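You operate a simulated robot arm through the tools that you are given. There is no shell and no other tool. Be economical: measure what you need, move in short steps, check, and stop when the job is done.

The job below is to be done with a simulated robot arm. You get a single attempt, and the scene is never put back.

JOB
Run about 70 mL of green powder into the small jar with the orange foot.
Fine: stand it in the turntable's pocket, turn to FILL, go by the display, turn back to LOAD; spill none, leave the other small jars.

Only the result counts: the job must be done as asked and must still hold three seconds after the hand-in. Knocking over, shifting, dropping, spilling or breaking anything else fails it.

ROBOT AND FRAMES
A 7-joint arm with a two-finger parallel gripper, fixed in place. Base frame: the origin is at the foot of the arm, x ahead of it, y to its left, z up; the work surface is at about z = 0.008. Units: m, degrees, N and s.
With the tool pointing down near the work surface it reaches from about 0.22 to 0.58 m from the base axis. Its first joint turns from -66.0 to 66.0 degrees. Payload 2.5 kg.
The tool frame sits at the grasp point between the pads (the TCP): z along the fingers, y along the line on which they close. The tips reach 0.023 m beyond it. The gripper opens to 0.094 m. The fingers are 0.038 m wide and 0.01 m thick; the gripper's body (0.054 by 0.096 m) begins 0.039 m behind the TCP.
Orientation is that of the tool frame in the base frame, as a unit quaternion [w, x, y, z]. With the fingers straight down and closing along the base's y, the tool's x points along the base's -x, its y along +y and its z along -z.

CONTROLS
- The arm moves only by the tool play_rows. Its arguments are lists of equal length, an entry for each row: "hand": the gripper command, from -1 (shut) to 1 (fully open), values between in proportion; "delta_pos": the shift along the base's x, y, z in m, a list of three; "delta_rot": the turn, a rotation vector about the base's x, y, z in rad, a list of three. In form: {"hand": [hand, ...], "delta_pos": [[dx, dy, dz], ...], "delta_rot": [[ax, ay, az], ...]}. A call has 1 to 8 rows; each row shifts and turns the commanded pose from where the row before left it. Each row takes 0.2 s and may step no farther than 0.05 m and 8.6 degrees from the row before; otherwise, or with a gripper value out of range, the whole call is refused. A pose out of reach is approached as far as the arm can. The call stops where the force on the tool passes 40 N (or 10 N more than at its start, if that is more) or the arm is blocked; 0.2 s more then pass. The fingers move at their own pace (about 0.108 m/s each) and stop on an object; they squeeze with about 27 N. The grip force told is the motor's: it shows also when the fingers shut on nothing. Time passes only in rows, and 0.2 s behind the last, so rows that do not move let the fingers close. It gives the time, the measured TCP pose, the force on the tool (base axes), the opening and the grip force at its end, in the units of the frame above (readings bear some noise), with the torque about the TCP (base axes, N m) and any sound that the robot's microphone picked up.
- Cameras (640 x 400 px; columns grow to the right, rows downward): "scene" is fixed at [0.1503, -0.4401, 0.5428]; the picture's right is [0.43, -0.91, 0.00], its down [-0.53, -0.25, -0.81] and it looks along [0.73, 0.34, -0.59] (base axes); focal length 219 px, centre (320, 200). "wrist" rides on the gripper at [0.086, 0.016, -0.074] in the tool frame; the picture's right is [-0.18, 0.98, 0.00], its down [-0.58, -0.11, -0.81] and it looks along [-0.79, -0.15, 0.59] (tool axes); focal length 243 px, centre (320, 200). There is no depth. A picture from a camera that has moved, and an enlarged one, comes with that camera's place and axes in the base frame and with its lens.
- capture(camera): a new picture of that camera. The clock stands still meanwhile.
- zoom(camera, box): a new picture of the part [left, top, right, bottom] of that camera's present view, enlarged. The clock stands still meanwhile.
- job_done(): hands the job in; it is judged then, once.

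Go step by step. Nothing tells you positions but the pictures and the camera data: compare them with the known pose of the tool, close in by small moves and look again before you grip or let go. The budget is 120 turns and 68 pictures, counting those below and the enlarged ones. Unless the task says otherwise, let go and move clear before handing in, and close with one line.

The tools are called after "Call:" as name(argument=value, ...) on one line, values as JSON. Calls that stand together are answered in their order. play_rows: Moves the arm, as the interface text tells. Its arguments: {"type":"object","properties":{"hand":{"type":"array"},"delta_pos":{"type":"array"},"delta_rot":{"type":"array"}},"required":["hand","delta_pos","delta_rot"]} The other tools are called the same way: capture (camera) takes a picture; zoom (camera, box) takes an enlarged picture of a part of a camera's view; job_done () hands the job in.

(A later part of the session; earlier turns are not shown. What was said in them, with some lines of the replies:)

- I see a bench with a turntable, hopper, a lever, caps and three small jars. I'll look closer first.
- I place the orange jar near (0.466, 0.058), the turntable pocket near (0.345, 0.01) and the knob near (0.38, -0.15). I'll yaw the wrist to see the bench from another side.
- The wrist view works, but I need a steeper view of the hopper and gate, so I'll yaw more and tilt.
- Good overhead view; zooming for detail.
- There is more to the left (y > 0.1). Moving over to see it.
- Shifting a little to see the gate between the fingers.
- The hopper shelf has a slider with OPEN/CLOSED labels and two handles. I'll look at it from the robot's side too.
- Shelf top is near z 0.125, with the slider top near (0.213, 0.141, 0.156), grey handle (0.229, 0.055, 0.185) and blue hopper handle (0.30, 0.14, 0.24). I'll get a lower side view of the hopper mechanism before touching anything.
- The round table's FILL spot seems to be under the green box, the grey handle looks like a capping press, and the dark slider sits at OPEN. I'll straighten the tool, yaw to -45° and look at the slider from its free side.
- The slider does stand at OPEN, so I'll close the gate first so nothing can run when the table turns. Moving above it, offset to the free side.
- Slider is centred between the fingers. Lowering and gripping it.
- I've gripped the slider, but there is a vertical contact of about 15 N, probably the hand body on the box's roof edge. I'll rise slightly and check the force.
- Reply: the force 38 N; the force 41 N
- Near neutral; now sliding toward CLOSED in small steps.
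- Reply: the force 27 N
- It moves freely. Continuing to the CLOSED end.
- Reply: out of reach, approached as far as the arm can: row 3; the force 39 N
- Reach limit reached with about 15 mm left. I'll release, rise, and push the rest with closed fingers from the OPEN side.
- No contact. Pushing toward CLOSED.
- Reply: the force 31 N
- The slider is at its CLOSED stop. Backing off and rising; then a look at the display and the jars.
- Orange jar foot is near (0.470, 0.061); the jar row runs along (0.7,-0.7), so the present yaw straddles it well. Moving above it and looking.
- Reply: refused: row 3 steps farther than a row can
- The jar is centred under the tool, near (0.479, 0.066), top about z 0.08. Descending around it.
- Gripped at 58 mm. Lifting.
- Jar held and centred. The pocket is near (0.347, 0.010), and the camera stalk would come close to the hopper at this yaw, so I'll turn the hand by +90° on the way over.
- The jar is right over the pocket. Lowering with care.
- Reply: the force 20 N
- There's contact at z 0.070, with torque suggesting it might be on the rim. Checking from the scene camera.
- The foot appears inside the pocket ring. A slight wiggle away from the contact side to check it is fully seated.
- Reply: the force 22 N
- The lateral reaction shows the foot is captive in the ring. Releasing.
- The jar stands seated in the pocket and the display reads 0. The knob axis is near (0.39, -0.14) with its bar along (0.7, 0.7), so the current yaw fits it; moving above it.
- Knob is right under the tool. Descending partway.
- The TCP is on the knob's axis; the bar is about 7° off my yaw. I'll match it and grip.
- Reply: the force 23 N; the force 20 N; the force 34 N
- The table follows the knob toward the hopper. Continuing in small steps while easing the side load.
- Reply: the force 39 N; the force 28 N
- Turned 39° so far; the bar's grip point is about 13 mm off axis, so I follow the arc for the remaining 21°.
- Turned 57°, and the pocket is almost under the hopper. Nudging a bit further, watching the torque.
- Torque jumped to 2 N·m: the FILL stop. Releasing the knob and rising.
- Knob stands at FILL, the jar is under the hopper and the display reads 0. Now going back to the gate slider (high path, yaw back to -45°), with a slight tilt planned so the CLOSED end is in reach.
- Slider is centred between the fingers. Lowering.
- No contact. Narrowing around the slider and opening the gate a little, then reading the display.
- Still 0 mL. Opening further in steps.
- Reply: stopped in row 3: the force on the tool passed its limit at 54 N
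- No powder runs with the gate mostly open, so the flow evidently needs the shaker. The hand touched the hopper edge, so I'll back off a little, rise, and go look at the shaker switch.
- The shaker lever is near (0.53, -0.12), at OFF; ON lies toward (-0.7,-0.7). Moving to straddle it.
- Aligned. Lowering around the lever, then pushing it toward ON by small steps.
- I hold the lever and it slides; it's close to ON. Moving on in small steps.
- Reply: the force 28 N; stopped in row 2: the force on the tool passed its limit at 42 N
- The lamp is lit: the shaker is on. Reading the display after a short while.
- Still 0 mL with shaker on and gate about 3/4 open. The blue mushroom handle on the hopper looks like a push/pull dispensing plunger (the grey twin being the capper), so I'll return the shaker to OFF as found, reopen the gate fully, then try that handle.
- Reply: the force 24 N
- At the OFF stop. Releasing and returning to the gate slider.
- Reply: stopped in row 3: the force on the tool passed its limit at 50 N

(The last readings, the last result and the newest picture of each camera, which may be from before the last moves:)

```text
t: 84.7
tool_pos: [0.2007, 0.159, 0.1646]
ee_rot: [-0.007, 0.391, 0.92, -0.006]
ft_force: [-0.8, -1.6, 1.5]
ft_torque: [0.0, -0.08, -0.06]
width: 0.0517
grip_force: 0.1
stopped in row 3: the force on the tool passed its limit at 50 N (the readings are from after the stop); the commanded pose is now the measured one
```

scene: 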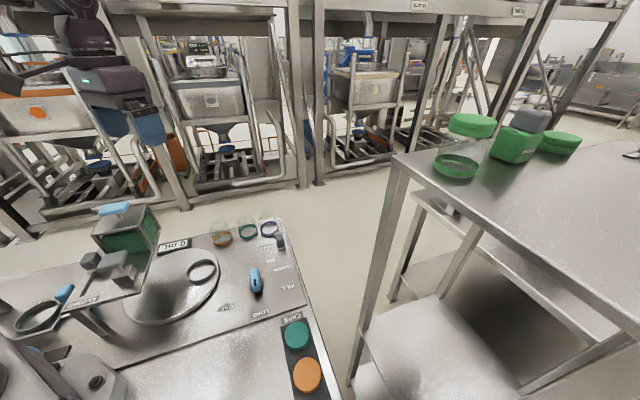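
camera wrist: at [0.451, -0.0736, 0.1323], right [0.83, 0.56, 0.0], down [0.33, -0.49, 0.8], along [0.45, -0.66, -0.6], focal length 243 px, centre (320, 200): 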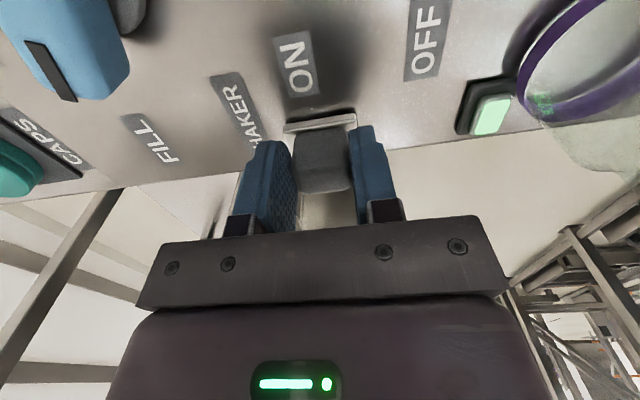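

The slider is blocked about 11 mm short of OPEN when pushed one-sided. I'll grip it properly and try again.

Call:
play_rows(hand=[0.0, -0.3, -0.5, -0.5], delta_pos=[[-0.006, -0.006, 0.002], [0, 0, 0], [0, 0, 0], [0, 0, 0]], delta_rot=[[0, 0, 0], [0, 0, 0], [0, 0, 0], [0, 0, 0]])

```text
t: 85.7
tool_pos: [0.196, 0.1536, 0.1674]
ee_rot: [-0.007, 0.39, 0.921, -0.007]
ft_force: [0.5, -0.1, -3.2]
ft_torque: [0.53, -0.45, 0.14]
width: 0.0317
grip_force: 44.9
```

Call:
play_rows(hand=[-0.5, -0.5, -0.5], delta_pos=[[0.002, 0.002, 0], [0.002, 0.002, 0], [0, 0, 0]], delta_rot=[[0, 0, 0], [0, 0, 0], [0, 0, 0]])

```text
t: 86.5
tool_pos: [0.1994, 0.1575, 0.1662]
ee_rot: [-0.006, 0.39, 0.921, -0.006]
ft_force: [-1.4, 1.8, 10.3]
ft_torque: [0.02, -0.77, 0.09]
width: 0.0313
grip_force: 44.9
```

Call:
play_rows(hand=[-0.5, -0.5, -0.5], delta_pos=[[0.002, 0.002, 0.0005], [0.002, 0.002, 0], [0, 0, 0]], delta_rot=[[0, 0, 0], [0, 0, 0], [0, 0, 0]])

```text
t: 87.3
tool_pos: [0.2011, 0.159, 0.1668]
ee_rot: [-0.008, 0.391, 0.92, -0.011]
ft_force: [-5.1, -3.8, 3.1]
ft_torque: [0.77, -1.05, -0.03]
width: 0.0319
grip_force: 45.2
stopped in row 3: the force on the tool passed its limit at 42 N (the readings are from after the stop); the commanded pose is now the measured one
```

The slider is now at its OPEN stop. Releasing it and checking the display.

Call:
play_rows(hand=[-0.2, 0.1, 0.1, 0.1, 0.1, 0.1], delta_pos=[[0, 0, 0], [0, 0, 0], [0, 0, 0.04], [0, 0, 0.05], [0, 0, 0.05], [0, 0, 0.03]], delta_rot=[[0, 0, 0], [0, 0, 0], [0, 0, 0], [0, 0, 0], [0, 0, 0], [0, 0, 0]])

Call:
zoom(camera="scene", box=[60, 190, 220, 300])

```text
t: 88.7
tool_pos: [0.1998, 0.1589, 0.3373]
ee_rot: [-0.009, 0.392, 0.92, -0.012]
ft_force: [-0.3, 0.3, -0.1]
ft_torque: [-0.02, 0.0, 0.01]
width: 0.0518
grip_force: 0.0
```

```text
3.64 times, centred on (140, 245) of scene
camera zoom: at [0.1503, -0.4401, 0.5428], right [0.43, -0.91, 0.0], down [-0.53, -0.25, -0.81], along [0.73, 0.34, -0.59], focal length 797 px, centre (974, 36)
```

zoom: 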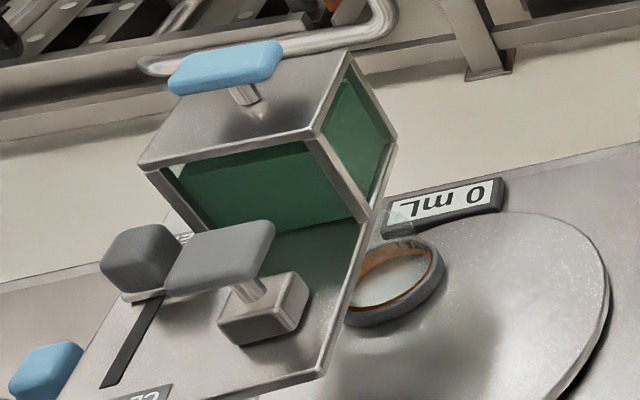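

Display 0, gate fully open. Now moving above the blue hopper handle (about (0.30, 0.136, 0.24)) with closed fingers to press it.

Call:
play_rows(hand=[-1, -1, -1, -1, -1, -1], delta_pos=[[0.04, -0.009, 0], [0.04, -0.009, 0], [0.02, -0.005, 0], [0, 0, -0.03], [0, 0, -0.025], [0, 0, 0]], delta_rot=[[0, 0, 0], [0, 0, 0], [0, 0, 0], [0, 0, 0], [0, 0, 0], [0, 0, 0]])

Call:
play_rows(hand=[-1, -1, -1, -1, -1], delta_pos=[[0, 0, -0.005], [0, 0, -0.004], [0, 0, -0.004], [0, 0, -0.003], [0, 0, 0]], delta_rot=[[0, 0, 0], [0, 0, 0], [0, 0, 0], [0, 0, 0], [0, 0, 0]])

```text
t: 90.1
tool_pos: [0.3012, 0.136, 0.2821]
ee_rot: [-0.008, 0.392, 0.92, -0.01]
ft_force: [-0.1, -0.4, 0.0]
ft_torque: [0.01, -0.01, 0.01]
width: 0.0
grip_force: 27.1
```

```text
t: 91.3
tool_pos: [0.2998, 0.1352, 0.2664]
ee_rot: [-0.008, 0.391, 0.92, -0.012]
ft_force: [-1.2, 0.5, 2.3]
ft_torque: [0.0, -0.03, 0.03]
width: 0.0
grip_force: 27.1
```

Just touching (2 N). Pressing a little at a time.

Call:
play_rows(hand=[-1, -1], delta_pos=[[0, 0, -0.003], [0, 0, 0]], delta_rot=[[0, 0, 0], [0, 0, 0]])

```text
t: 91.9
tool_pos: [0.3004, 0.1351, 0.2626]
ee_rot: [-0.009, 0.392, 0.92, -0.011]
ft_force: [-1.1, 2.0, 2.9]
ft_torque: [-0.01, 0.02, 0.01]
width: 0.0
grip_force: 26.9
```

It yields softly, so it is a plunger. Pressing further.

Call:
play_rows(hand=[-1, -1], delta_pos=[[0, 0, -0.004], [0, 0, 0]], delta_rot=[[0, 0, 0], [0, 0, 0]])

Call:
zoom(camera="scene", box=[60, 190, 220, 300])

```text
t: 92.5
tool_pos: [0.3024, 0.1353, 0.2582]
ee_rot: [-0.009, 0.392, 0.92, -0.012]
ft_force: [-1.2, -1.1, 3.5]
ft_torque: [-0.07, -0.03, 0.0]
width: 0.0001
grip_force: 27.4
heard: click
```

```text
3.64 times, centred on (140, 245) of scene
camera zoom: at [0.1503, -0.4401, 0.5428], right [0.43, -0.91, 0.0], down [-0.53, -0.25, -0.81], along [0.73, 0.34, -0.59], focal length 797 px, centre (974, 36)
```

zoom: 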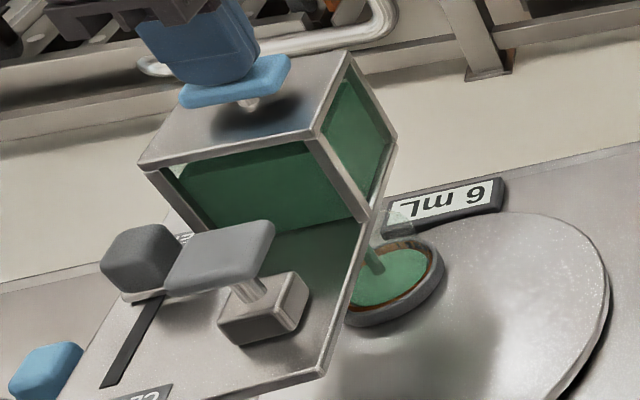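

The plunger clicked and powder runs: 6 mL and counting. I'll release now and read what that pulse gave, to learn the rate.

Call:
play_rows(hand=[-1], delta_pos=[[0, 0, 0.014]], delta_rot=[[0, 0, 0]])

Call:
zoom(camera="scene", box=[60, 190, 220, 300])

```text
t: 92.9
tool_pos: [0.301, 0.1367, 0.2714]
ee_rot: [-0.009, 0.391, 0.92, -0.01]
ft_force: [0.4, -0.5, 0.4]
ft_torque: [0.0, 0.02, 0.02]
width: 0.0
grip_force: 27.2
```

```text
3.64 times, centred on (140, 245) of scene
camera zoom: at [0.1503, -0.4401, 0.5428], right [0.43, -0.91, 0.0], down [-0.53, -0.25, -0.81], along [0.73, 0.34, -0.59], focal length 797 px, centre (974, 36)
```

zoom: 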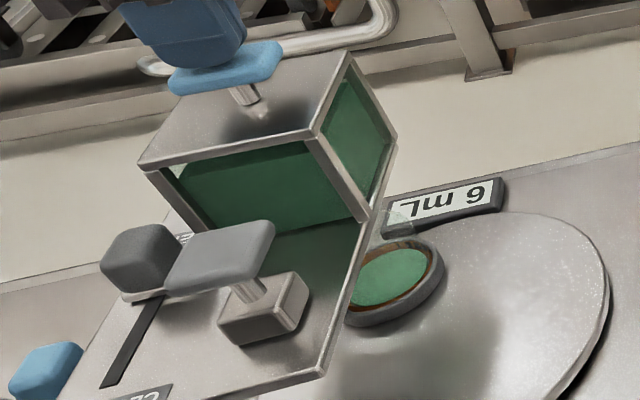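

That pulse ended when I let go; the digit (seen upside-down) is a 6 or a 9. A second, longer press of known duration will give the rate.

Call:
play_rows(hand=[-1, -1, -1, -1, -1], delta_pos=[[0, 0, -0.007], [0, 0, -0.007], [0, 0, 0], [0, 0, 0], [0, 0, 0.014]], delta_rot=[[0, 0, 0], [0, 0, 0], [0, 0, 0], [0, 0, 0], [0, 0, 0]])

Call:
zoom(camera="scene", box=[140, 220, 200, 260])

```text
t: 94.1
tool_pos: [0.3011, 0.1348, 0.2731]
ee_rot: [-0.009, 0.392, 0.92, -0.011]
ft_force: [0.2, 0.3, -0.7]
ft_torque: [0.01, 0.01, 0.0]
width: 0.0
grip_force: 27.4
heard: click
```

```text
10.00 times, centred on (170, 240) of scene
camera zoom: at [0.1503, -0.4401, 0.5428], right [0.43, -0.91, 0.0], down [-0.53, -0.25, -0.81], along [0.73, 0.34, -0.59], focal length 2191 px, centre (1820, -200)
```

zoom: 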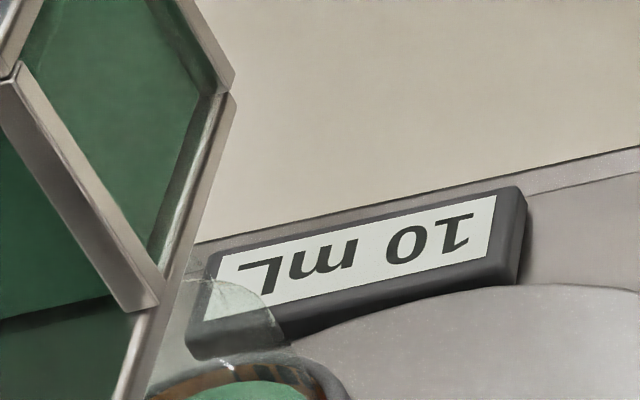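

The display reads 10 mL after two presses of different length, so each click is a 5 mL dose. Twelve more are needed; doing five now, counting clicks.

Call:
play_rows(hand=[-1, -1, -1, -1, -1], delta_pos=[[0, 0, -0.007], [0, 0, -0.007], [0, 0, 0], [0, 0, 0.014], [0, 0, 0]], delta_rot=[[0, 0, 0], [0, 0, 0], [0, 0, 0], [0, 0, 0], [0, 0, 0]])

Call:
play_rows(hand=[-1, -1, -1, -1, -1], delta_pos=[[0, 0, -0.007], [0, 0, -0.007], [0, 0, 0], [0, 0, 0.014], [0, 0, 0]], delta_rot=[[0, 0, 0], [0, 0, 0], [0, 0, 0], [0, 0, 0], [0, 0, 0]])

Call:
play_rows(hand=[-1, -1, -1, -1, -1], delta_pos=[[0, 0, -0.007], [0, 0, -0.007], [0, 0, 0], [0, 0, 0.014], [0, 0, 0]], delta_rot=[[0, 0, 0], [0, 0, 0], [0, 0, 0], [0, 0, 0], [0, 0, 0]])

Call:
play_rows(hand=[-1, -1, -1, -1, -1], delta_pos=[[0, 0, -0.007], [0, 0, -0.007], [0, 0, 0], [0, 0, 0.014], [0, 0, 0]], delta_rot=[[0, 0, 0], [0, 0, 0], [0, 0, 0], [0, 0, 0], [0, 0, 0]])

Call:
play_rows(hand=[-1, -1, -1, -1, -1], delta_pos=[[0, 0, -0.007], [0, 0, -0.007], [0, 0, 0], [0, 0, 0.014], [0, 0, 0]], delta_rot=[[0, 0, 0], [0, 0, 0], [0, 0, 0], [0, 0, 0], [0, 0, 0]])

```text
t: 95.3
tool_pos: [0.302, 0.1346, 0.2727]
ee_rot: [-0.008, 0.392, 0.92, -0.011]
ft_force: [0.7, 0.0, 0.8]
ft_torque: [0.02, -0.03, 0.01]
width: 0.0
grip_force: 27.0
heard: click
```

```text
t: 96.5
tool_pos: [0.3006, 0.1365, 0.2718]
ee_rot: [-0.009, 0.392, 0.92, -0.011]
ft_force: [0.9, -0.2, 0.1]
ft_torque: [0.0, -0.02, 0.04]
width: 0.0
grip_force: 27.1
heard: click
```

```text
t: 97.7
tool_pos: [0.3014, 0.1347, 0.2713]
ee_rot: [-0.009, 0.392, 0.92, -0.011]
ft_force: [-0.1, 0.3, 0.0]
ft_torque: [0.02, 0.01, 0.0]
width: 0.0
grip_force: 27.1
heard: click
```

```text
t: 98.9
tool_pos: [0.3012, 0.1347, 0.2732]
ee_rot: [-0.008, 0.391, 0.92, -0.011]
ft_force: [-0.9, -0.7, 0.9]
ft_torque: [-0.01, 0.0, 0.02]
width: 0.0
grip_force: 26.6
heard: click
```

```text
t: 100.1
tool_pos: [0.3014, 0.1374, 0.2735]
ee_rot: [-0.008, 0.391, 0.92, -0.01]
ft_force: [-0.1, 0.4, 0.5]
ft_torque: [0.04, -0.02, 0.01]
width: 0.0
grip_force: 27.0
heard: click
```

Seven clicks in all. Four more (about 55 mL), then a reading.

Call:
play_rows(hand=[-1, -1, -1, -1, -1], delta_pos=[[0, 0, -0.007], [0, 0, -0.007], [0, 0, 0], [0, 0, 0.014], [0, 0, 0]], delta_rot=[[0, 0, 0], [0, 0, 0], [0, 0, 0], [0, 0, 0], [0, 0, 0]])

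Call:
play_rows(hand=[-1, -1, -1, -1, -1], delta_pos=[[0, 0, -0.007], [0, 0, -0.007], [0, 0, 0], [0, 0, 0.014], [0, 0, 0]], delta_rot=[[0, 0, 0], [0, 0, 0], [0, 0, 0], [0, 0, 0], [0, 0, 0]])

Call:
play_rows(hand=[-1, -1, -1, -1, -1], delta_pos=[[0, 0, -0.007], [0, 0, -0.007], [0, 0, 0], [0, 0, 0.014], [0, 0, 0]], delta_rot=[[0, 0, 0], [0, 0, 0], [0, 0, 0], [0, 0, 0], [0, 0, 0]])

Call:
play_rows(hand=[-1, -1, -1, -1, -1], delta_pos=[[0, 0, -0.007], [0, 0, -0.007], [0, 0, 0], [0, 0, 0.014], [0, 0, 0]], delta_rot=[[0, 0, 0], [0, 0, 0], [0, 0, 0], [0, 0, 0], [0, 0, 0]])

Call:
zoom(camera="scene", box=[140, 220, 200, 260])

```text
t: 101.3
tool_pos: [0.3019, 0.1338, 0.2737]
ee_rot: [-0.008, 0.393, 0.92, -0.01]
ft_force: [0.3, -0.1, 0.2]
ft_torque: [-0.01, -0.01, 0.01]
width: 0.0
grip_force: 26.7
heard: click
```

```text
t: 102.5
tool_pos: [0.3002, 0.1346, 0.2743]
ee_rot: [-0.01, 0.391, 0.92, -0.011]
ft_force: [0.3, 0.4, 0.0]
ft_torque: [-0.04, 0.0, 0.02]
width: 0.0
grip_force: 27.1
heard: click
```

```text
t: 103.7
tool_pos: [0.3014, 0.1346, 0.2742]
ee_rot: [-0.009, 0.391, 0.92, -0.011]
ft_force: [0.2, 0.1, 0.6]
ft_torque: [0.02, 0.0, 0.0]
width: 0.0001
grip_force: 26.5
heard: click
```

```text
t: 104.9
tool_pos: [0.3017, 0.1355, 0.272]
ee_rot: [-0.008, 0.391, 0.92, -0.011]
ft_force: [0.0, -0.4, -0.1]
ft_torque: [0.0, -0.01, -0.01]
width: 0.0
grip_force: 27.1
heard: click
```

```text
10.00 times, centred on (170, 240) of scene
camera zoom: at [0.1503, -0.4401, 0.5428], right [0.43, -0.91, 0.0], down [-0.53, -0.25, -0.81], along [0.73, 0.34, -0.59], focal length 2191 px, centre (1820, -200)
```

zoom: 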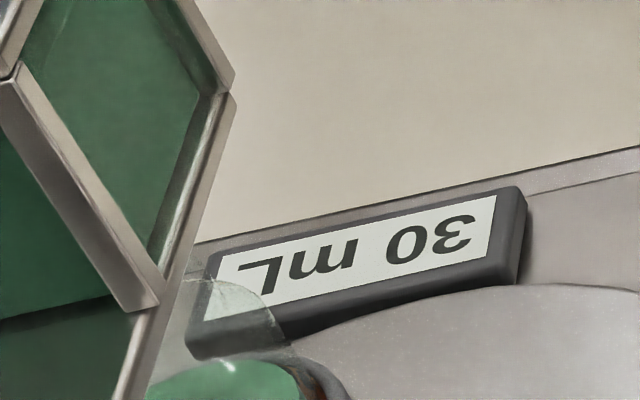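

Reads 30 mL: so it runs only while pressed (about 8 mL/s), and my short presses give about 2.2 mL each. Twelve more short presses should bring about 57 mL; then a reading.

Call:
play_rows(hand=[-1, -1, -1, -1, -1], delta_pos=[[0, 0, -0.007], [0, 0, -0.007], [0, 0, 0], [0, 0, 0.014], [0, 0, 0]], delta_rot=[[0, 0, 0], [0, 0, 0], [0, 0, 0], [0, 0, 0], [0, 0, 0]])

Call:
play_rows(hand=[-1, -1, -1, -1, -1], delta_pos=[[0, 0, -0.007], [0, 0, -0.007], [0, 0, 0], [0, 0, 0.014], [0, 0, 0]], delta_rot=[[0, 0, 0], [0, 0, 0], [0, 0, 0], [0, 0, 0], [0, 0, 0]])

Call:
play_rows(hand=[-1, -1, -1, -1, -1], delta_pos=[[0, 0, -0.007], [0, 0, -0.007], [0, 0, 0], [0, 0, 0.014], [0, 0, 0]], delta_rot=[[0, 0, 0], [0, 0, 0], [0, 0, 0], [0, 0, 0], [0, 0, 0]])

Call:
play_rows(hand=[-1, -1, -1, -1, -1], delta_pos=[[0, 0, -0.007], [0, 0, -0.007], [0, 0, 0], [0, 0, 0.014], [0, 0, 0]], delta_rot=[[0, 0, 0], [0, 0, 0], [0, 0, 0], [0, 0, 0], [0, 0, 0]])

Call:
play_rows(hand=[-1, -1, -1, -1, -1], delta_pos=[[0, 0, -0.007], [0, 0, -0.007], [0, 0, 0], [0, 0, 0.014], [0, 0, 0]], delta_rot=[[0, 0, 0], [0, 0, 0], [0, 0, 0], [0, 0, 0], [0, 0, 0]])

Call:
play_rows(hand=[-1, -1, -1, -1, -1], delta_pos=[[0, 0, -0.007], [0, 0, -0.007], [0, 0, 0], [0, 0, 0.014], [0, 0, 0]], delta_rot=[[0, 0, 0], [0, 0, 0], [0, 0, 0], [0, 0, 0], [0, 0, 0]])

Call:
play_rows(hand=[-1, -1, -1, -1, -1], delta_pos=[[0, 0, -0.007], [0, 0, -0.007], [0, 0, 0], [0, 0, 0.014], [0, 0, 0]], delta_rot=[[0, 0, 0], [0, 0, 0], [0, 0, 0], [0, 0, 0], [0, 0, 0]])

Call:
play_rows(hand=[-1, -1, -1, -1, -1], delta_pos=[[0, 0, -0.007], [0, 0, -0.007], [0, 0, 0], [0, 0, 0.014], [0, 0, 0]], delta_rot=[[0, 0, 0], [0, 0, 0], [0, 0, 0], [0, 0, 0], [0, 0, 0]])

Call:
play_rows(hand=[-1, -1, -1, -1, -1], delta_pos=[[0, 0, -0.007], [0, 0, -0.007], [0, 0, 0], [0, 0, 0.014], [0, 0, 0]], delta_rot=[[0, 0, 0], [0, 0, 0], [0, 0, 0], [0, 0, 0], [0, 0, 0]])

Call:
play_rows(hand=[-1, -1, -1, -1, -1], delta_pos=[[0, 0, -0.007], [0, 0, -0.007], [0, 0, 0], [0, 0, 0.014], [0, 0, 0]], delta_rot=[[0, 0, 0], [0, 0, 0], [0, 0, 0], [0, 0, 0], [0, 0, 0]])

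Call:
play_rows(hand=[-1, -1, -1, -1, -1], delta_pos=[[0, 0, -0.007], [0, 0, -0.007], [0, 0, 0], [0, 0, 0.014], [0, 0, 0]], delta_rot=[[0, 0, 0], [0, 0, 0], [0, 0, 0], [0, 0, 0], [0, 0, 0]])

Call:
play_rows(hand=[-1, -1, -1, -1, -1], delta_pos=[[0, 0, -0.007], [0, 0, -0.007], [0, 0, 0], [0, 0, 0.014], [0, 0, 0]], delta_rot=[[0, 0, 0], [0, 0, 0], [0, 0, 0], [0, 0, 0], [0, 0, 0]])

Call:
zoom(camera="scene", box=[140, 220, 200, 260])

```text
t: 106.1
tool_pos: [0.3011, 0.1355, 0.2724]
ee_rot: [-0.009, 0.392, 0.92, -0.01]
ft_force: [-0.1, -0.2, 0.4]
ft_torque: [-0.03, 0.0, -0.03]
width: 0.0
grip_force: 26.7
heard: click
```

```text
t: 107.3
tool_pos: [0.3009, 0.1349, 0.2736]
ee_rot: [-0.01, 0.392, 0.92, -0.012]
ft_force: [-0.1, 0.0, 0.6]
ft_torque: [0.01, 0.01, -0.02]
width: 0.0001
grip_force: 27.0
heard: click
```

```text
t: 108.5
tool_pos: [0.3017, 0.1354, 0.2723]
ee_rot: [-0.008, 0.391, 0.92, -0.011]
ft_force: [0.2, -0.4, -0.4]
ft_torque: [-0.02, 0.01, -0.02]
width: 0.0
grip_force: 26.8
heard: click
```

```text
t: 109.7
tool_pos: [0.3022, 0.1361, 0.2724]
ee_rot: [-0.009, 0.391, 0.92, -0.011]
ft_force: [0.1, 0.1, 0.3]
ft_torque: [-0.02, 0.0, -0.02]
width: 0.0
grip_force: 27.6
heard: click
```

```text
t: 110.9
tool_pos: [0.3005, 0.1346, 0.2732]
ee_rot: [-0.01, 0.392, 0.92, -0.011]
ft_force: [0.7, 0.3, 0.7]
ft_torque: [0.0, 0.01, 0.01]
width: 0.0
grip_force: 26.7
heard: click
```

```text
t: 112.1
tool_pos: [0.2997, 0.1374, 0.2732]
ee_rot: [-0.009, 0.391, 0.92, -0.01]
ft_force: [0.4, 0.1, -0.3]
ft_torque: [0.0, 0.02, -0.02]
width: 0.0
grip_force: 27.2
heard: click
```

```text
t: 113.3
tool_pos: [0.3019, 0.1349, 0.2741]
ee_rot: [-0.008, 0.392, 0.92, -0.01]
ft_force: [0.0, 0.0, 0.7]
ft_torque: [-0.03, 0.01, -0.01]
width: 0.0
grip_force: 26.5
heard: click
```

```text
t: 114.5
tool_pos: [0.3007, 0.1352, 0.2722]
ee_rot: [-0.01, 0.392, 0.92, -0.01]
ft_force: [0.1, 0.3, 0.1]
ft_torque: [0.03, 0.03, 0.01]
width: 0.0001
grip_force: 27.2
heard: click
```

```text
t: 115.7
tool_pos: [0.2998, 0.1359, 0.272]
ee_rot: [-0.008, 0.391, 0.92, -0.011]
ft_force: [-0.2, -0.1, 0.4]
ft_torque: [0.01, -0.01, -0.03]
width: 0.0003
grip_force: 27.0
heard: click
```

```text
t: 116.9
tool_pos: [0.3012, 0.1361, 0.2727]
ee_rot: [-0.008, 0.392, 0.92, -0.011]
ft_force: [-0.6, 0.0, -0.3]
ft_torque: [-0.02, 0.04, 0.02]
width: 0.0
grip_force: 27.2
heard: click
```

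```text
t: 118.1
tool_pos: [0.3016, 0.1334, 0.2745]
ee_rot: [-0.008, 0.392, 0.92, -0.011]
ft_force: [-0.3, 0.3, -0.4]
ft_torque: [-0.01, 0.02, -0.03]
width: 0.0
grip_force: 26.4
heard: click
```

```text
t: 119.3
tool_pos: [0.3009, 0.1348, 0.2742]
ee_rot: [-0.011, 0.391, 0.92, -0.011]
ft_force: [0.5, -0.5, -1.0]
ft_torque: [-0.03, 0.02, -0.02]
width: 0.0
grip_force: 26.9
heard: click
```

```text
10.00 times, centred on (170, 240) of scene
camera zoom: at [0.1503, -0.4401, 0.5428], right [0.43, -0.91, 0.0], down [-0.53, -0.25, -0.81], along [0.73, 0.34, -0.59], focal length 2191 px, centre (1820, -200)
```

zoom: 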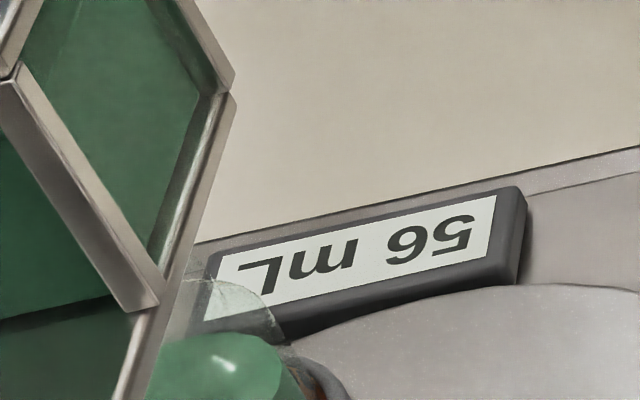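

Reads 56 mL, matching the 2.2 mL per press. Six more presses bring about 69–70 mL; then the hand rises clear.

Call:
play_rows(hand=[-1, -1, -1, -1, -1], delta_pos=[[0, 0, -0.007], [0, 0, -0.007], [0, 0, 0], [0, 0, 0.014], [0, 0, 0]], delta_rot=[[0, 0, 0], [0, 0, 0], [0, 0, 0], [0, 0, 0], [0, 0, 0]])

Call:
play_rows(hand=[-1, -1, -1, -1, -1], delta_pos=[[0, 0, -0.007], [0, 0, -0.007], [0, 0, 0], [0, 0, 0.014], [0, 0, 0]], delta_rot=[[0, 0, 0], [0, 0, 0], [0, 0, 0], [0, 0, 0], [0, 0, 0]])

Call:
play_rows(hand=[-1, -1, -1, -1, -1], delta_pos=[[0, 0, -0.007], [0, 0, -0.007], [0, 0, 0], [0, 0, 0.014], [0, 0, 0]], delta_rot=[[0, 0, 0], [0, 0, 0], [0, 0, 0], [0, 0, 0], [0, 0, 0]])

Call:
play_rows(hand=[-1, -1, -1, -1, -1], delta_pos=[[0, 0, -0.007], [0, 0, -0.007], [0, 0, 0], [0, 0, 0.014], [0, 0, 0]], delta_rot=[[0, 0, 0], [0, 0, 0], [0, 0, 0], [0, 0, 0], [0, 0, 0]])

Call:
play_rows(hand=[-1, -1, -1, -1, -1], delta_pos=[[0, 0, -0.007], [0, 0, -0.007], [0, 0, 0], [0, 0, 0.014], [0, 0, 0]], delta_rot=[[0, 0, 0], [0, 0, 0], [0, 0, 0], [0, 0, 0], [0, 0, 0]])

Call:
play_rows(hand=[-1, -1, -1, -1, -1], delta_pos=[[0, 0, -0.007], [0, 0, -0.007], [0, 0, 0], [0, 0, 0.014], [0, 0, 0]], delta_rot=[[0, 0, 0], [0, 0, 0], [0, 0, 0], [0, 0, 0], [0, 0, 0]])

Call:
play_rows(hand=[-1, -1, -1], delta_pos=[[0, 0, 0.03], [0, 0, 0.035], [0, 0, 0]], delta_rot=[[0, 0, 0], [0, 0, 0], [0, 0, 0]])

```text
t: 120.5
tool_pos: [0.3007, 0.1355, 0.2747]
ee_rot: [-0.008, 0.392, 0.92, -0.011]
ft_force: [0.1, 0.5, -0.2]
ft_torque: [-0.01, 0.02, 0.01]
width: 0.0
grip_force: 26.8
heard: click
```

```text
t: 121.7
tool_pos: [0.3004, 0.1341, 0.2745]
ee_rot: [-0.008, 0.392, 0.92, -0.011]
ft_force: [0.5, -0.5, -0.5]
ft_torque: [-0.01, -0.04, 0.0]
width: 0.0001
grip_force: 26.9
heard: click
```

```text
t: 122.9
tool_pos: [0.3009, 0.1344, 0.2732]
ee_rot: [-0.008, 0.391, 0.92, -0.011]
ft_force: [0.5, 1.1, 0.2]
ft_torque: [-0.01, 0.01, 0.02]
width: 0.0001
grip_force: 27.0
heard: click
```

```text
t: 124.1
tool_pos: [0.3009, 0.1343, 0.273]
ee_rot: [-0.008, 0.392, 0.92, -0.011]
ft_force: [0.5, 0.0, -0.3]
ft_torque: [0.0, 0.01, -0.02]
width: 0.0
grip_force: 27.0
heard: click
```

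```text
t: 125.3
tool_pos: [0.3003, 0.1365, 0.2744]
ee_rot: [-0.009, 0.391, 0.92, -0.01]
ft_force: [-0.5, 0.1, 0.5]
ft_torque: [-0.02, 0.0, -0.04]
width: 0.0
grip_force: 26.3
heard: click
```

```text
t: 126.5
tool_pos: [0.3024, 0.1347, 0.2726]
ee_rot: [-0.008, 0.392, 0.92, -0.011]
ft_force: [0.9, 1.1, -0.6]
ft_torque: [-0.04, -0.02, 0.01]
width: 0.0001
grip_force: 27.0
heard: click
```

```text
t: 127.3
tool_pos: [0.3012, 0.1365, 0.3364]
ee_rot: [-0.009, 0.392, 0.92, -0.011]
ft_force: [-0.5, -0.9, 0.2]
ft_torque: [0.03, -0.04, -0.01]
width: 0.0002
grip_force: 27.0
```

All 29 presses counted, giving about 69–70 mL. Now back to the knob at its known FILL pose to turn it back to LOAD.

Call:
play_rows(hand=[0.5, 0.5, 0.5, 0.5, 0.5, 0.5, 0.5, 0.5], delta_pos=[[0.0118, -0.0357, 0], [0.0118, -0.0357, 0], [0.0118, -0.0357, 0], [0.0118, -0.0357, 0], [0.0118, -0.0357, 0], [0.0118, -0.0357, 0], [0.0118, -0.0357, 0], [0.0118, -0.0357, 0]], delta_rot=[[0.013, -0.025, 0.14], [0, 0, 0.145], [0, 0, 0.145], [0, 0, 0.145], [0, 0, 0.145], [0, 0, 0.145], [0, 0, 0.145], [0, 0, 0.145]])

Call:
play_rows(hand=[0.5, 0.5, 0.5, 0.5, 0.5, 0.5, 0.5, 0.5], delta_pos=[[0, 0, 0], [0, 0, 0], [0, 0, 0], [0, 0, 0], [0, 0, 0], [0, 0, 0], [0, 0, 0], [0, 0, 0]], delta_rot=[[0, 0, 0.145], [0, 0, 0.145], [0, 0, 0.145], [0, 0, 0.145], [0, 0, 0.145], [0, 0, 0.145], [0, 0, 0.145], [0, 0, 0.145]])

Call:
play_rows(hand=[0.5, 0.5, 0.5, 0.5, 0.5], delta_pos=[[0, 0, -0.03], [0, 0, -0.04], [0, 0, -0.04], [0, 0, -0.04], [0, 0, 0]], delta_rot=[[0, 0, 0.145], [0, 0, 0.145], [0, 0, 0.145], [0, 0, 0], [0, 0, 0]])

```text
t: 129.1
tool_pos: [0.3974, -0.1508, 0.3398]
ee_rot: [0.002, -0.175, 0.985, 0.0]
ft_force: [-0.5, 0.3, 0.4]
ft_torque: [0.01, -0.04, 0.0]
width: 0.0705
grip_force: 0.2
```

```text
t: 130.9
tool_pos: [0.3959, -0.1503, 0.3378]
ee_rot: [0.001, -0.686, 0.728, 0.001]
ft_force: [-0.4, -0.2, -0.3]
ft_torque: [0.03, -0.04, 0.01]
width: 0.0703
grip_force: 0.1
```

```text
t: 132.1
tool_pos: [0.3977, -0.1508, 0.1869]
ee_rot: [0.0, 0.827, -0.562, -0.001]
ft_force: [-0.6, -0.2, 0.1]
ft_torque: [-0.01, 0.02, -0.02]
width: 0.0705
grip_force: 0.0
```

Pose matches. Lowering onto the knob bar and gripping.

Call:
play_rows(hand=[0.5, 0.5, 0.5, 0.5, 0.5], delta_pos=[[-0.001, 0.001, -0.045], [0, 0, -0.045], [0, 0, -0.025], [0, 0, -0.01], [0, 0, 0]], delta_rot=[[0, 0, 0], [0, 0, 0], [0, 0, 0], [0, 0, 0], [0, 0, 0]])

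Call:
play_rows(hand=[0, -0.4, -0.6, -0.6], delta_pos=[[0, 0, 0], [0, 0, 0], [0, 0, 0], [0, 0, 0]], delta_rot=[[0, 0, 0], [0, 0, 0], [0, 0, 0], [0, 0, 0]])

```text
t: 133.3
tool_pos: [0.3944, -0.1475, 0.0634]
ee_rot: [-0.001, 0.826, -0.563, -0.001]
ft_force: [0.1, -0.5, 0.0]
ft_torque: [0.02, 0.0, -0.02]
width: 0.0706
grip_force: 0.0
```

```text
t: 134.3
tool_pos: [0.395, -0.1483, 0.0612]
ee_rot: [0.0, 0.825, -0.565, -0.003]
ft_force: [-7.2, -4.0, 4.1]
ft_torque: [0.59, 0.17, -1.22]
width: 0.0238
grip_force: 45.0
```

Gripped. Turning back toward LOAD along the arc, gently.

Call:
play_rows(hand=[-0.6, -0.6, -0.6, -0.6], delta_pos=[[-0.0012, -0.0003, 0], [-0.0012, -0.0002, 0], [-0.0012, 0, 0], [0, 0, 0]], delta_rot=[[0, 0, -0.1056], [0, 0, -0.1056], [0, 0, -0.1056], [0, 0, 0]])

```text
t: 135.4
tool_pos: [0.3915, -0.1492, 0.0619]
ee_rot: [-0.003, 0.727, -0.687, 0.001]
ft_force: [2.5, -1.7, -3.6]
ft_torque: [-0.13, 0.17, -0.02]
width: 0.0236
grip_force: 44.6
stopped in row 4: the force on the tool passed its limit at 42 N (the readings are from after the stop); the commanded pose is now the measured one
```

Call:
play_rows(hand=[-0.6, -0.6, -0.6], delta_pos=[[-0.0013, 0.0001, -0.0003], [-0.0013, 0.0001, 0], [0, 0, 0]], delta_rot=[[0, 0, -0.1], [0, 0, -0.1], [0, 0, 0]])

```text
t: 136.2
tool_pos: [0.3891, -0.1494, 0.0623]
ee_rot: [0.003, -0.655, 0.756, -0.001]
ft_force: [1.1, 0.9, 9.2]
ft_torque: [-0.12, 0.24, 0.01]
width: 0.0238
grip_force: 44.9
```

Call:
play_rows(hand=[-0.6, -0.6, -0.6], delta_pos=[[-0.0013, 0.0002, 0], [-0.0013, 0.0003, 0], [0, 0, 0]], delta_rot=[[0, 0, -0.1], [0, 0, -0.1], [0, 0, 0]])

Call:
play_rows(hand=[-0.6, -0.6, -0.6], delta_pos=[[-0.0012, 0.0003, 0], [-0.0012, 0.0004, 0], [0, 0, 0]], delta_rot=[[0, 0, -0.1], [0, 0, -0.1], [0, 0, 0]])

```text
t: 137.0
tool_pos: [0.3871, -0.1497, 0.0624]
ee_rot: [0.002, -0.575, 0.818, -0.003]
ft_force: [8.8, -1.0, -2.2]
ft_torque: [-0.94, 0.2, -0.08]
width: 0.0238
grip_force: 44.9
```

```text
t: 137.8
tool_pos: [0.3854, -0.1488, 0.062]
ee_rot: [0.003, -0.49, 0.872, -0.002]
ft_force: [19.5, -2.9, -8.0]
ft_torque: [-0.5, 0.26, -0.2]
width: 0.0237
grip_force: 44.9
```

Call:
play_rows(hand=[-0.6, -0.6, -0.6], delta_pos=[[-0.001, 0.0003, 0], [-0.0005, 0.0003, 0], [0, 0, 0]], delta_rot=[[0, 0, -0.07], [0, 0, -0.05], [0, 0, 0]])

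```text
t: 138.6
tool_pos: [0.384, -0.1469, 0.0611]
ee_rot: [0.004, -0.437, 0.899, -0.003]
ft_force: [28.0, 3.1, -17.4]
ft_torque: [-0.32, 0.32, -0.27]
width: 0.0236
grip_force: 44.8
```

The knob is back at exactly its LOAD angle. Releasing, rising clear, and checking with the last picture.

Call:
play_rows(hand=[-0.6, -0.1, 0.5, 0.5, 0.5, 0.5, 0.5, 0.5], delta_pos=[[0.0015, 0, 0.0005], [0, 0, 0], [0, 0, 0], [0, 0, 0.03], [0, 0, 0.05], [0, 0, 0.05], [0, 0, 0.05], [0, 0, 0.05]], delta_rot=[[0, 0, 0], [0, 0, 0], [0, 0, 0], [0, 0, 0], [0, 0, 0], [0, 0, 0], [0, 0, 0], [0, 0, 0]])

Call:
zoom(camera="scene", box=[120, 200, 310, 325])

```text
t: 140.4
tool_pos: [0.3811, -0.1484, 0.2924]
ee_rot: [0.002, -0.438, 0.899, -0.001]
ft_force: [-0.1, -0.4, -0.2]
ft_torque: [-0.02, 0.0, -0.01]
width: 0.0706
grip_force: 0.1
```

```text
3.20 times, centred on (215, 262) of scene
camera zoom: at [0.1503, -0.4401, 0.5428], right [0.43, -0.91, 0.0], down [-0.53, -0.25, -0.81], along [0.73, 0.34, -0.59], focal length 701 px, centre (656, 0)
```

zoom: 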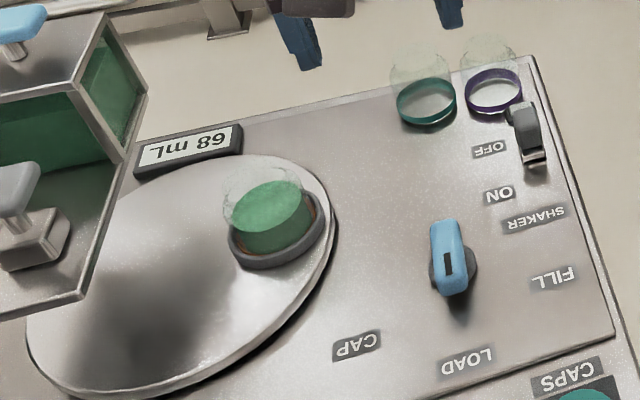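

The display reads about 68 mL, the jar stands upright in its pocket back at LOAD, the shaker is off, the other jars are in place and I see no spilled powder. Handing in.

Call:
job_done()

```text
The job is handed in.
```

The orange-footed jar holds about 68 mL of green powder by the display and stands in the turntable pocket, which is back at LOAD. I saw no spilled powder, and the other small jars stand where they were.
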